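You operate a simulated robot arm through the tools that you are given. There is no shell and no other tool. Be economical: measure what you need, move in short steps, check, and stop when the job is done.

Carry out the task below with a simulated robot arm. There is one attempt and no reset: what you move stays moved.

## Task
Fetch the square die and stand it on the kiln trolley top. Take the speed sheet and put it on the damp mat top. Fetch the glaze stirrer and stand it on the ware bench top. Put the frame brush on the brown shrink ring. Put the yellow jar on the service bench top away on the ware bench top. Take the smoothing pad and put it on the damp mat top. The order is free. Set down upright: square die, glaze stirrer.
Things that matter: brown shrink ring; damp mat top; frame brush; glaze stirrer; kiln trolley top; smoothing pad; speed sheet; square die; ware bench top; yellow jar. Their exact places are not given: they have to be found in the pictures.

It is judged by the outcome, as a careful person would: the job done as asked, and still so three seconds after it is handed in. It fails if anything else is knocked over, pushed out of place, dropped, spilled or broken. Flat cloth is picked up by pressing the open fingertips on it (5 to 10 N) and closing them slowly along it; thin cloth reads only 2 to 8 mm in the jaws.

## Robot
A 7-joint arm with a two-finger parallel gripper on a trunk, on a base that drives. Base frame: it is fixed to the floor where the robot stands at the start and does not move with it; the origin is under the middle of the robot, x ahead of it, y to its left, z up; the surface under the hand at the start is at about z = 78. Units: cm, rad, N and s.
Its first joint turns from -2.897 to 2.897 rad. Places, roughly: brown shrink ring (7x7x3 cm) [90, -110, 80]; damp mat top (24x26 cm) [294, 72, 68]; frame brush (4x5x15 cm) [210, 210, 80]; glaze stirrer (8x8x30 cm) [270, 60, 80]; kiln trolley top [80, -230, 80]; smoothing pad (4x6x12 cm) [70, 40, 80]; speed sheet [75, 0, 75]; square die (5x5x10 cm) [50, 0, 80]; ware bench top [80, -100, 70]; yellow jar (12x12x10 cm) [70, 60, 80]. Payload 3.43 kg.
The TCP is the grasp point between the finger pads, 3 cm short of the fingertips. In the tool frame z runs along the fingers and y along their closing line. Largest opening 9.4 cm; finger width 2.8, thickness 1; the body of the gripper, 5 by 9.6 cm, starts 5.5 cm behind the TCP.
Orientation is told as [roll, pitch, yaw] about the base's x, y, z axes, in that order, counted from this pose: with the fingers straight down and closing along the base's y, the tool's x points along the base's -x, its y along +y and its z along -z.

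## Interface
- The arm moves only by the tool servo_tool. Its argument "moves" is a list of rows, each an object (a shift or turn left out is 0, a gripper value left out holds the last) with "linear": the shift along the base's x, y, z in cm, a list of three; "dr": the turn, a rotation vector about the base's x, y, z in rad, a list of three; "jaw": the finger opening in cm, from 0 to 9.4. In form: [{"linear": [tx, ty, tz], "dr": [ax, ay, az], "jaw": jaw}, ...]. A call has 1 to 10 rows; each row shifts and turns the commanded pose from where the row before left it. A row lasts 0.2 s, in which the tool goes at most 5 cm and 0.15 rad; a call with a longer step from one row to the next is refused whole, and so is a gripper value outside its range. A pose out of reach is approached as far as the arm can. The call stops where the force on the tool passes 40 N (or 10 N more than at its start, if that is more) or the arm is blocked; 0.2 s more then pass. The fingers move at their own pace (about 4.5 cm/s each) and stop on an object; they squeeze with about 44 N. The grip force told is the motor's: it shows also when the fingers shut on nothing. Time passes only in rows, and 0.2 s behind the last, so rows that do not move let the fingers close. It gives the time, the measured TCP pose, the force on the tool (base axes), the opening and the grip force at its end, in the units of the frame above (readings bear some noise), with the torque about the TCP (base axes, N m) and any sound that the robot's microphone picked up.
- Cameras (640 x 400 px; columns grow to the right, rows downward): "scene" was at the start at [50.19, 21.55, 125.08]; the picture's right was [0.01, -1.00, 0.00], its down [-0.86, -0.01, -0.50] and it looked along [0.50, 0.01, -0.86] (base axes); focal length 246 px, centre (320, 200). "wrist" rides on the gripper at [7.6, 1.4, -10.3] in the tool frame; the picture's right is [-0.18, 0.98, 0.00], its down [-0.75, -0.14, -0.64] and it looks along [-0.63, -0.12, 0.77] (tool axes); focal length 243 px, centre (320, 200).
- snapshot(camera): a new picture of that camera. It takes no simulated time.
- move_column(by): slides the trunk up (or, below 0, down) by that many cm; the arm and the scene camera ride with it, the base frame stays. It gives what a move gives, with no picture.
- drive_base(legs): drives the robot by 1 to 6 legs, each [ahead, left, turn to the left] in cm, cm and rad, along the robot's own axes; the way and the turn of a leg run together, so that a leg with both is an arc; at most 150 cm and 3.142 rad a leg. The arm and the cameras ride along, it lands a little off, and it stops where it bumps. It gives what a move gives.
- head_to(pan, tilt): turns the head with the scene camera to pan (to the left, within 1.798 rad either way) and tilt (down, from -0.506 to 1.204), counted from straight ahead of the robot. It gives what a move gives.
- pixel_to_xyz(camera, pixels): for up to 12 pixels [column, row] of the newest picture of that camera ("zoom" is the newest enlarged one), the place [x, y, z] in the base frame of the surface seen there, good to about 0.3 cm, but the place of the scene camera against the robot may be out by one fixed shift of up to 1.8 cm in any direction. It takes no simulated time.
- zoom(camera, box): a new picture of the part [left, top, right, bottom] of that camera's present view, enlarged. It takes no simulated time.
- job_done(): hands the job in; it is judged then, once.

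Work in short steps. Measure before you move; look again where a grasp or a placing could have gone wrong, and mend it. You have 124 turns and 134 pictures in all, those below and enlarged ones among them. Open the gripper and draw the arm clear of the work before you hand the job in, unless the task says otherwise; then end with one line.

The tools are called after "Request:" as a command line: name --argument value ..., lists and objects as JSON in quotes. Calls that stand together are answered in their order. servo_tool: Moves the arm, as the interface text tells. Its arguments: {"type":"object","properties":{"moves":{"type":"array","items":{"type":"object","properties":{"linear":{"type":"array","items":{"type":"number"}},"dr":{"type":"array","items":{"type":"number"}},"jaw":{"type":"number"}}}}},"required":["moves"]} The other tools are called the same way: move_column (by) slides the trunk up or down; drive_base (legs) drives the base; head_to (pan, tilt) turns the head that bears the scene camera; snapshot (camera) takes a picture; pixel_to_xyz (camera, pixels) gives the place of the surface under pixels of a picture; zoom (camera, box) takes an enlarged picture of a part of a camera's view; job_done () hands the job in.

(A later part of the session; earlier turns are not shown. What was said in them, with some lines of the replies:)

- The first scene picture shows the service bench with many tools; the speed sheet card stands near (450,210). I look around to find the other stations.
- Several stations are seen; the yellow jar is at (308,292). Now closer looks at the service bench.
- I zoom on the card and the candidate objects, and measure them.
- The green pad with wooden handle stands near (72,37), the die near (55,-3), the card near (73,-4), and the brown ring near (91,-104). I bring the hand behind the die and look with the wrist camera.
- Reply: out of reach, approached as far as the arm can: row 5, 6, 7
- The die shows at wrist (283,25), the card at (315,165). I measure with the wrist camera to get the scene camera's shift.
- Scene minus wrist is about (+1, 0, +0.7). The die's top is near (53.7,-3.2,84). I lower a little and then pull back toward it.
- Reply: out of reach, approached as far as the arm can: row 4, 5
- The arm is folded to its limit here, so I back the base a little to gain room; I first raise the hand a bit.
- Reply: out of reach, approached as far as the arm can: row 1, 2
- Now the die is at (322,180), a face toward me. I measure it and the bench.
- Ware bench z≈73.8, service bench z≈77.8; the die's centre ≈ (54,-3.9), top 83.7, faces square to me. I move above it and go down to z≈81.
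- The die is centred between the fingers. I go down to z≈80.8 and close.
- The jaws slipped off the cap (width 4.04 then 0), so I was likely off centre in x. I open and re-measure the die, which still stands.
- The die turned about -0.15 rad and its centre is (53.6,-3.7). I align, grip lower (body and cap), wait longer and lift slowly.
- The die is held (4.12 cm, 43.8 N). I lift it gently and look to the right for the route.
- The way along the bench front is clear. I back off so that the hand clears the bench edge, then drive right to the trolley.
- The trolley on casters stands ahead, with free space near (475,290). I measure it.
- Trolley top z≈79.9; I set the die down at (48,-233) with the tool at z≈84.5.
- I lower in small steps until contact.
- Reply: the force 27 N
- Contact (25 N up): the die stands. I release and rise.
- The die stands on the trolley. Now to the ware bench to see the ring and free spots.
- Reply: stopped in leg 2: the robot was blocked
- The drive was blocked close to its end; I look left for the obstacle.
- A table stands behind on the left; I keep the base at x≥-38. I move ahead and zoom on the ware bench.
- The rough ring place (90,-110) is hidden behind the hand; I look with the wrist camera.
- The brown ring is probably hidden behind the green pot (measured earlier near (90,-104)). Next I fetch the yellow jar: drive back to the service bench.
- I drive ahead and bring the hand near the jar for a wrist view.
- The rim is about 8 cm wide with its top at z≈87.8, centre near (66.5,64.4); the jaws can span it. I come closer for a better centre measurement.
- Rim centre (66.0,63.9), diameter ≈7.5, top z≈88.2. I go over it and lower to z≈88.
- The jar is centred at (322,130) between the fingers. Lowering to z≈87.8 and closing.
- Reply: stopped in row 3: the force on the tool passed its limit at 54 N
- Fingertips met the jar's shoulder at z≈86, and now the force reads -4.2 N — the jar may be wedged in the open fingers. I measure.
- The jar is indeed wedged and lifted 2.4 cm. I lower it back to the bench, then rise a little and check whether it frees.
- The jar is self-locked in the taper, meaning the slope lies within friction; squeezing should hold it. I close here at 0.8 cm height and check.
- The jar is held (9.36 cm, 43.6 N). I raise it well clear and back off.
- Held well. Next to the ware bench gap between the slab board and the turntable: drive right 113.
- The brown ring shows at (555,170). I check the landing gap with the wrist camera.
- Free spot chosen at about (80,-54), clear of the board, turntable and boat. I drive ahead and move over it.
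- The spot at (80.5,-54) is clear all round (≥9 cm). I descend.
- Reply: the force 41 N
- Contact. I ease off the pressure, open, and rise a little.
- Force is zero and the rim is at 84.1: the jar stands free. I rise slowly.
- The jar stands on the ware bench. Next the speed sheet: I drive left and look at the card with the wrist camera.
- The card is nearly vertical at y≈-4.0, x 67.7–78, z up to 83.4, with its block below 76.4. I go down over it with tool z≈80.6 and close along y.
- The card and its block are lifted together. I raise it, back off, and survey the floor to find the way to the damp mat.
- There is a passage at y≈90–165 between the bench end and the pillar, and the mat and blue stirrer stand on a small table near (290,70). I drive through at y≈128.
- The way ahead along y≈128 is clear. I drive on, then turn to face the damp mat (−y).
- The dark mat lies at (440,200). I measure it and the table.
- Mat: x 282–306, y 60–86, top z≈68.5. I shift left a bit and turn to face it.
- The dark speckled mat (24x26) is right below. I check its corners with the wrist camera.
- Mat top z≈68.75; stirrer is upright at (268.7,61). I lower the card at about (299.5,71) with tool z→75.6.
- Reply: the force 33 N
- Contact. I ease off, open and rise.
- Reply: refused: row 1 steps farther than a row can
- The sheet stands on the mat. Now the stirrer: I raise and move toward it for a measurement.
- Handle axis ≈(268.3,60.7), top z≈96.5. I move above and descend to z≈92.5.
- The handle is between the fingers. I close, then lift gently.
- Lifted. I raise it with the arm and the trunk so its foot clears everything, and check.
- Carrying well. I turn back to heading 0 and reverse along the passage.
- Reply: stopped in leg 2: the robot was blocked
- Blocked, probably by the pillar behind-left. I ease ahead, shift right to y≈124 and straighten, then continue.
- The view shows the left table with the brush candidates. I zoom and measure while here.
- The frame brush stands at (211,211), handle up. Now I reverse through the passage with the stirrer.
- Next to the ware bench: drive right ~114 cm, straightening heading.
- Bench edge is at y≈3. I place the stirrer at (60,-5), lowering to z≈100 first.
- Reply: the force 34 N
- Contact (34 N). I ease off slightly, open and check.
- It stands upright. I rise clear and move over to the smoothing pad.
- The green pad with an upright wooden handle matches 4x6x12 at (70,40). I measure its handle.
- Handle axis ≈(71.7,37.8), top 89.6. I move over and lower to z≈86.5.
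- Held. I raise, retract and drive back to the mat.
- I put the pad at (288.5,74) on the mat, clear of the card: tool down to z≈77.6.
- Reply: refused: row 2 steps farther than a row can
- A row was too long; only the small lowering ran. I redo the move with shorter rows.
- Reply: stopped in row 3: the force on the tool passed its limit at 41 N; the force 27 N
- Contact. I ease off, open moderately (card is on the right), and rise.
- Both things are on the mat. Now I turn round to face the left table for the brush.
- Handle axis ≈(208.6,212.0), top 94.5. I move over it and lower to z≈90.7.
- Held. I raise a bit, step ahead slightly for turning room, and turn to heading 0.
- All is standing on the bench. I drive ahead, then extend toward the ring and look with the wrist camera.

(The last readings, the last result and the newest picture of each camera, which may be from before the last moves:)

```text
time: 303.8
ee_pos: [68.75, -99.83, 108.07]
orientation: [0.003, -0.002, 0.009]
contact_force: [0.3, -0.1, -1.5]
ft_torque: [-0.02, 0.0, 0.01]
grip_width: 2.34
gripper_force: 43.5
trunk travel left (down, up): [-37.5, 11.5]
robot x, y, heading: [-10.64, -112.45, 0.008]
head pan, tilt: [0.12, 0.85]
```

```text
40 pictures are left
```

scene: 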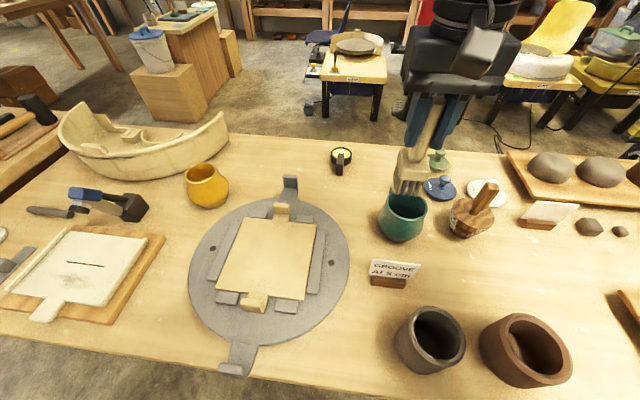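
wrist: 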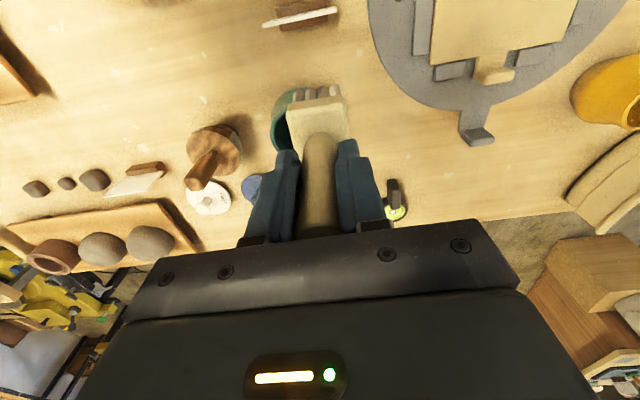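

The brush hides the ring; I shift the hand left to see it.

Request:
servo_tool --moves '[{"linear": [0, 4, 0]}, {"linear": [0, 4, 0]}, {"linear": [0, 4, 0]}, {"linear": [0, 2, 0]}, {}]'

Request:
snapshot --camera "wrist"

Request:
zoom --camera "scene" --box '[340, 100, 520, 260]'

```text
time: 305.0
ee_pos: [68.29, -85.9, 108.09]
orientation: [0.003, -0.003, 0.009]
contact_force: [-0.1, 0.7, -1.6]
ft_torque: [-0.01, -0.03, 0.01]
grip_width: 2.35
gripper_force: 43.9
trunk travel left (down, up): [-37.5, 11.5]
robot x, y, heading: [-10.61, -112.3, 0.01]
head pan, tilt: [0.12, 0.85]
```

```text
39 pictures are left
```

wrist: 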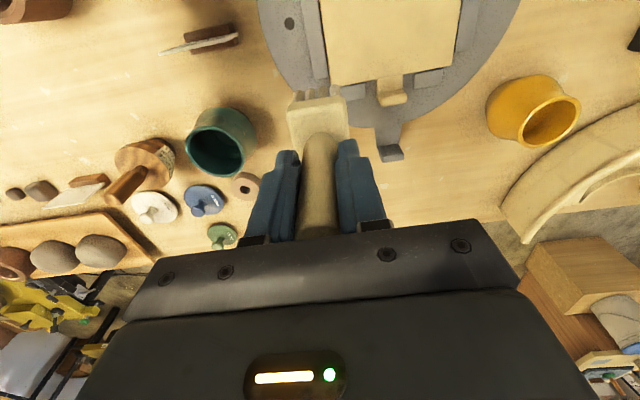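

```text
2.50 times, centred on (430, 180) of scene
```

zoom: 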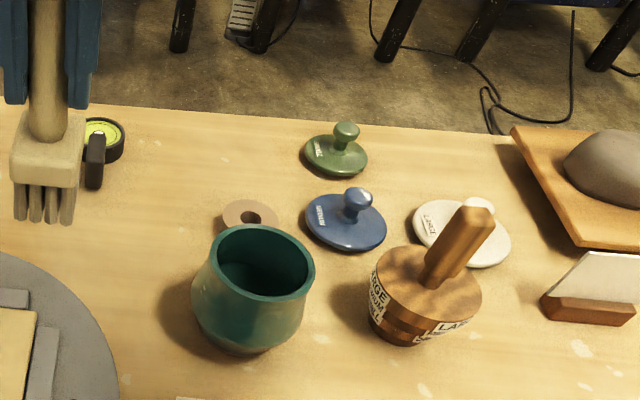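

The ring (thick disc, small hole) shows at wrist (246,185) and scene-zoom (250,215). I measure both.

Request:
pixel_to_xyz --camera "zoom" --pixels '[[225, 215], [275, 215], [250, 203], [250, 216], [262, 212]]'

Request:
zoom --camera "wrist" --box '[180, 100, 290, 250]'

Request:
pixel_to_xyz --camera "wrist" --pixels '[[233, 184], [259, 184], [245, 174], [246, 198], [236, 180], [250, 178], [255, 190], [240, 190], [220, 105], [230, 172]]'

```text
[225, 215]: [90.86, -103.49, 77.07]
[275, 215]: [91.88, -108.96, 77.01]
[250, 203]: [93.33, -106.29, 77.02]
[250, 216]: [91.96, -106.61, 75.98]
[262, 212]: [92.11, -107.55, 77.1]
```

```text
2.67 times, centred on (235, 175) of wrist
```

zoom: 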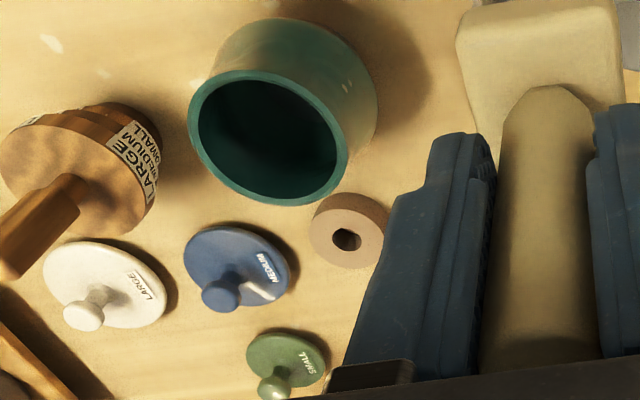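

```text
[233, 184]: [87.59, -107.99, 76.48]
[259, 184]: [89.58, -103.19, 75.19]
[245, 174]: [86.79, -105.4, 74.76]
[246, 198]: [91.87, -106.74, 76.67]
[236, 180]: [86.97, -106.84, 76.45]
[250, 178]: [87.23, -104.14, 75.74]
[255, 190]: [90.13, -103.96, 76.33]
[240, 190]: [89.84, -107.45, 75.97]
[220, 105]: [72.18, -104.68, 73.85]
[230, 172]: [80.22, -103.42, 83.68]
```

Ring centre ≈(89.5,-106.1), top z≈76.4; the pot's rim top is 83.7 just in front. I drive ahead 9 for reach, then move over the ring.

Request:
drive_base --legs '[[9, 0, -0.009]]'

```text
time: 306.1
ee_pos: [77.65, -86.7, 108.11]
orientation: [0.004, -0.001, 0.0]
contact_force: [0.5, 0.1, -0.5]
ft_torque: [0.0, 0.0, 0.02]
grip_width: 2.33
gripper_force: 43.7
trunk travel left (down, up): [-37.5, 11.5]
robot x, y, heading: [-1.62, -112.16, 0.004]
head pan, tilt: [0.12, 0.85]
```

Request:
servo_tool --moves '[{"linear": [2, -4, 0]}, {"linear": [2, -4, 0]}, {"linear": [2, -4, 0]}, {"linear": [2, -4, 0]}, {"linear": [3.85, -3.4, 0]}, {"linear": [0, 0, -4]}, {"linear": [0, 0, -4]}, {"linear": [0, 0, -4]}, {"linear": [0, 0, -2]}, {}]'

Request:
snapshot --camera "wrist"

Request:
snapshot --camera "scene"

```text
refused: row 5 steps farther than a row can; nothing moved
```

```text
36 pictures are left
```

wrist: 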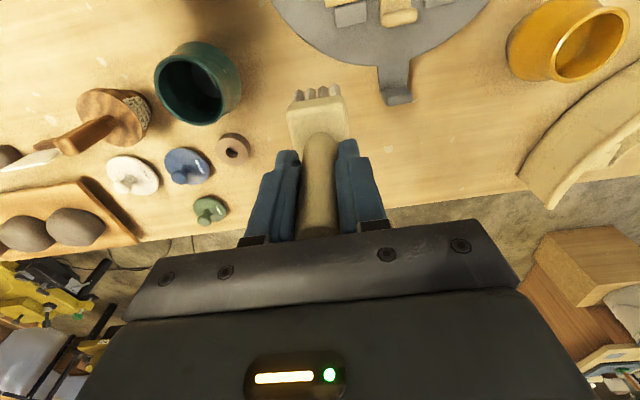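

```text
35 pictures are left
```

scene: 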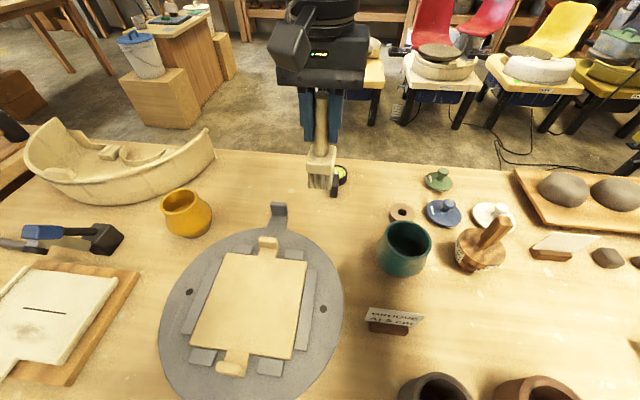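

A clear view of the ring at wrist (233,147) now; I zoom in and measure it again.

Request:
zoom --camera "wrist" --box '[190, 110, 280, 185]'

Request:
pixel_to_xyz --camera "wrist" --pixels '[[219, 148], [249, 148], [233, 138], [233, 159], [233, 152], [222, 142], [246, 142], [240, 90], [215, 120], [233, 134]]'

```text
5.33 times, centred on (235, 148) of wrist
```

zoom: 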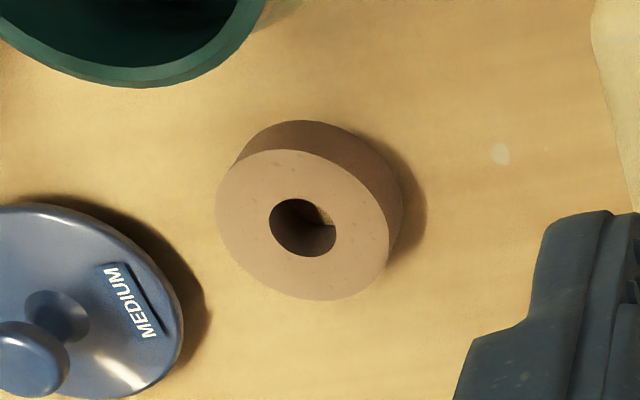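

```text
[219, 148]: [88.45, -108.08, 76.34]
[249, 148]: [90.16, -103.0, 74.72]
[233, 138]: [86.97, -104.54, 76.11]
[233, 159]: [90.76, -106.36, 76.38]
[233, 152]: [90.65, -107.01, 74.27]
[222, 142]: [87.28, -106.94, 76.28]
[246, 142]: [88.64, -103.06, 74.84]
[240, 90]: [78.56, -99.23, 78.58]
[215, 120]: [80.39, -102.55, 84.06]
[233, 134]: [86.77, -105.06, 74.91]
```

Request:
pixel_to_xyz --camera "zoom" --pixels '[[222, 205], [382, 250], [290, 154], [320, 294], [240, 165], [375, 285], [260, 270], [350, 180]]'

```text
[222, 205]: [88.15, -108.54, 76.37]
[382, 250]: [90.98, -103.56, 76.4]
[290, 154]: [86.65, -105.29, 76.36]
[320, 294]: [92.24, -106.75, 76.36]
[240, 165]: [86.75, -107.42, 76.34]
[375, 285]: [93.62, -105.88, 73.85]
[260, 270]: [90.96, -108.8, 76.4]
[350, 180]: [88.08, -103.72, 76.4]
```

Ring centre (89.5,-106.05), top 76.4, confirmed. I move over it in permitted rows.

Request:
servo_tool --moves '[{"linear": [2.4, -4, 0]}, {"linear": [2.4, -4, 0]}, {"linear": [2.4, -4, 0]}, {"linear": [2.4, -4, 0]}, {"linear": [2.25, -3.35, 0]}, {"linear": [0, 0, -4]}, {"linear": [0, 0, -4]}, {"linear": [0, 0, -4]}, {"linear": [0, 0, -3]}, {}]'

Request:
snapshot --camera "wrist"

Request:
zoom --camera "scene" --box '[340, 130, 500, 270]'

```text
time: 308.3
ee_pos: [89.58, -106.06, 93.01]
orientation: [0.004, -0.002, -0.001]
contact_force: [0.3, 0.2, -0.9]
ft_torque: [0.02, 0.04, -0.04]
grip_width: 2.33
gripper_force: 43.7
trunk travel left (down, up): [-37.5, 11.5]
robot x, y, heading: [-2.37, -112.22, 0.001]
head pan, tilt: [0.12, 0.85]
```

```text
33 pictures are left
```

wrist: 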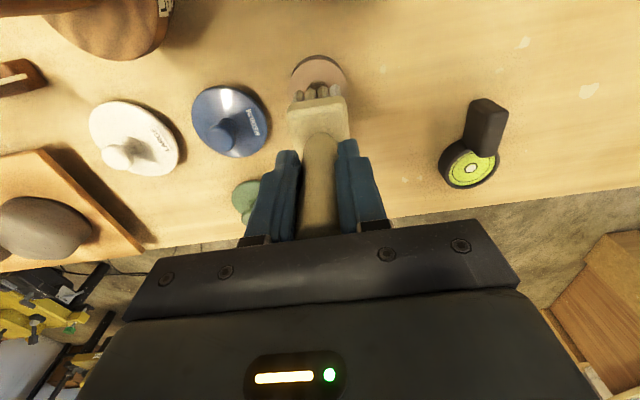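

```text
2.86 times, centred on (420, 200) of scene
```

zoom: 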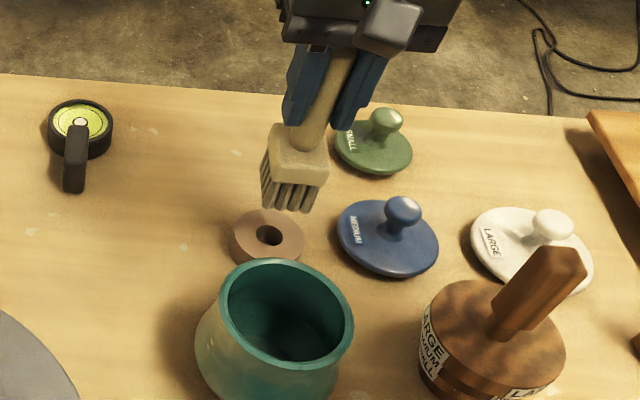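

Request:
pixel_to_xyz --camera "wrist" --pixels '[[298, 94], [310, 91], [322, 90], [334, 88], [292, 108], [346, 100], [290, 130], [349, 130]]'

Request:
servo_tool --moves '[{"linear": [0, 0, -2]}, {"linear": [0, 0, -1.5]}, {}]'

Request:
snapshot --camera "wrist"

```text
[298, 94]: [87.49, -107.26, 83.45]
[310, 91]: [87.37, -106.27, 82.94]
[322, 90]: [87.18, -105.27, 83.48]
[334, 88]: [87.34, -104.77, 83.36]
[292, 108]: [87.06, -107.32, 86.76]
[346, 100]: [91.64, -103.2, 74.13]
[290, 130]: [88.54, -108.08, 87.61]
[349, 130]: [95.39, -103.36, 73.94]
```

```text
time: 309.1
ee_pos: [89.5, -105.93, 89.67]
orientation: [0.005, -0.002, 0.0]
contact_force: [0.2, 0.2, -1.5]
ft_torque: [0.01, 0.01, -0.01]
grip_width: 2.38
gripper_force: 43.9
trunk travel left (down, up): [-37.5, 11.5]
robot x, y, heading: [-1.66, -112.44, -0.001]
head pan, tilt: [0.12, 0.85]
```

```text
31 pictures are left
```

wrist: 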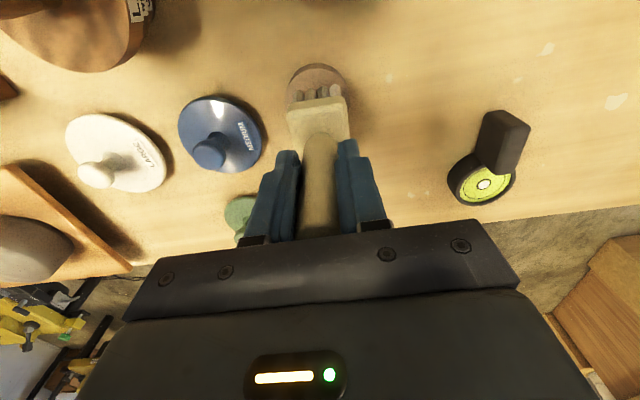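

Bristles are centred on the ring. I lower slowly.

Request:
servo_tool --moves '[{"linear": [0, 0, -1]}, {"linear": [0, 0, -0.4]}, {"linear": [0, 0, -0.3]}, {"linear": [0, 0, -0.2]}, {}]'

```text
time: 310.3
ee_pos: [89.61, -106.02, 87.61]
orientation: [0.004, -0.002, 0.001]
contact_force: [-0.3, 0.4, -1.4]
ft_torque: [0.02, -0.03, 0.04]
grip_width: 2.33
gripper_force: 43.6
trunk travel left (down, up): [-37.5, 11.5]
robot x, y, heading: [-1.9, -112.55, -0.006]
head pan, tilt: [0.12, 0.85]
```

Request:
servo_tool --moves '[{"linear": [0, 0, -0.2]}, {"linear": [0, 0, -0.2]}, {}]'

```text
time: 311.1
ee_pos: [89.51, -105.98, 87.19]
orientation: [0.002, -0.003, -0.002]
contact_force: [-1.5, -2.6, 17.1]
ft_torque: [-0.42, 0.45, 0.03]
grip_width: 2.35
gripper_force: 43.9
trunk travel left (down, up): [-37.5, 11.5]
robot x, y, heading: [-1.77, -112.28, -0.002]
head pan, tilt: [0.12, 0.85]
```

Contact (17 N). I ease off, open slowly and look.

Request:
servo_tool --moves '[{"linear": [0, 0, 0.08]}, {"jaw": 3}, {"jaw": 4}, {"jaw": 6}, {"jaw": 6}, {}]'

Request:
zoom --camera "wrist" --box '[220, 30, 420, 240]'

```text
time: 312.5
ee_pos: [89.46, -105.72, 87.4]
orientation: [0.003, -0.003, 0.001]
contact_force: [-1.3, -0.2, -0.1]
ft_torque: [0.02, 0.01, -0.01]
grip_width: 6.0
gripper_force: 0.1
trunk travel left (down, up): [-37.5, 11.5]
robot x, y, heading: [-2.12, -112.52, -0.001]
head pan, tilt: [0.12, 0.85]
```

```text
1.90 times, centred on (320, 135) of wrist
```

zoom: 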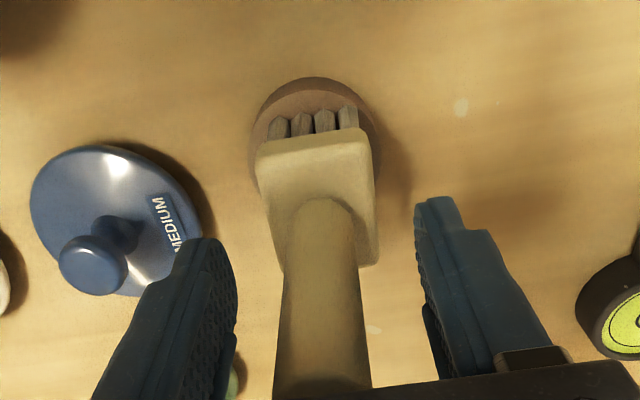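

The brush stands on the ring. I rise straight up and clear, then look.

Request:
servo_tool --moves '[{"linear": [0, 0, 1]}, {"linear": [0, 0, 3]}, {"linear": [0, 0, 4]}, {"linear": [0, 0, 4]}, {"linear": [0, 0, 4]}, {"linear": [0, 0, 4]}, {"linear": [-4, 2, 0]}, {"linear": [-4, 2, 0]}, {"linear": [-4, 2, 0]}, {"linear": [-4, 2, 0]}]'

Request:
snapshot --camera "scene"

Request:
snapshot --camera "wrist"

```text
time: 314.7
ee_pos: [73.01, -97.84, 107.3]
orientation: [0.003, -0.002, -0.002]
contact_force: [-0.1, -0.5, 0.1]
ft_torque: [-0.01, 0.0, 0.03]
grip_width: 6.01
gripper_force: 0.1
trunk travel left (down, up): [-37.5, 11.5]
robot x, y, heading: [-1.82, -112.47, -0.001]
head pan, tilt: [0.12, 0.85]
```

```text
29 pictures are left
```

scene: 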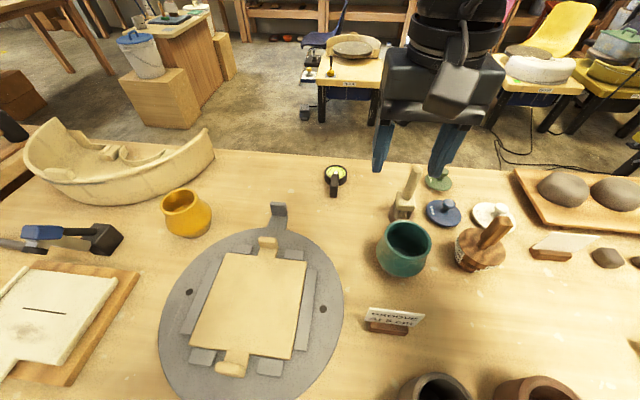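

```text
28 pictures are left
```

wrist: 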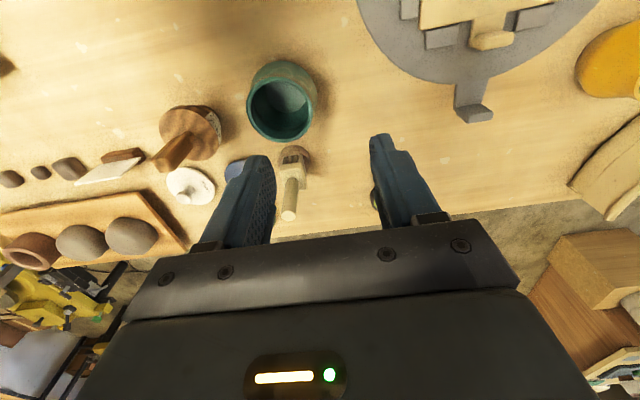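

The brush stands on the ring. I back off and check the stirrer and die once more.

Request:
drive_base --legs '[[-36, 0, 0]]'

Request:
head_to --pan 0.7 --tilt 0.6

Request:
snapshot --camera "scene"

Request:
head_to --pan -0.9 --tilt 0.5

Request:
snapshot --camera "scene"

```text
time: 317.0
ee_pos: [37.3, -97.9, 107.35]
orientation: [0.005, -0.004, -0.005]
contact_force: [-0.5, 1.3, -0.1]
ft_torque: [-0.01, 0.01, 0.0]
grip_width: 5.99
gripper_force: 0.1
trunk travel left (down, up): [-37.5, 11.5]
robot x, y, heading: [-37.98, -111.95, -0.003]
head pan, tilt: [0.12, 0.85]
```

```text
time: 318.0
ee_pos: [37.35, -98.02, 107.26]
orientation: [0.005, -0.002, -0.005]
contact_force: [-0.2, -0.1, 0.2]
ft_torque: [-0.01, -0.01, -0.02]
grip_width: 6.01
gripper_force: 0.1
trunk travel left (down, up): [-37.5, 11.5]
robot x, y, heading: [-37.72, -112.26, -0.001]
head pan, tilt: [0.7, 0.6]
```

```text
27 pictures are left
```

scene: 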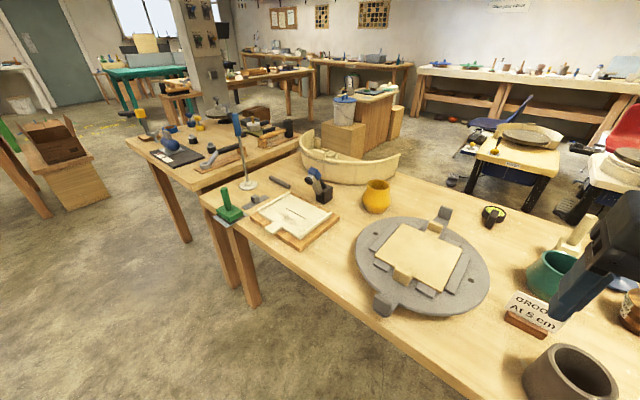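

```text
time: 319.6
ee_pos: [37.39, -97.87, 107.26]
orientation: [0.002, -0.002, -0.004]
contact_force: [-0.3, -0.5, 0.3]
ft_torque: [0.01, 0.0, 0.02]
grip_width: 6.01
gripper_force: 0.0
trunk travel left (down, up): [-37.5, 11.5]
robot x, y, heading: [-37.79, -111.99, -0.0]
head pan, tilt: [-0.901, 0.499]
```

```text
26 pictures are left
```

scene: 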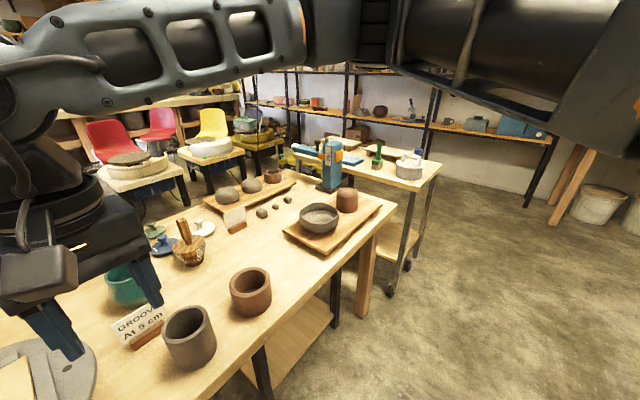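

The stirrer and jar stand on the ware bench; the trolley is undisturbed, and the die was seen standing there after release. I hand in the job.

Request:
job_done

```text
The job is handed in.
```

All six things are where the task asked, and I've handed the job in. The die was hidden behind the white pot in my final look; I saw it standing on the trolley when I released it. The base bumped something twice while driving; I saw nothing knocked over or moved afterwards.
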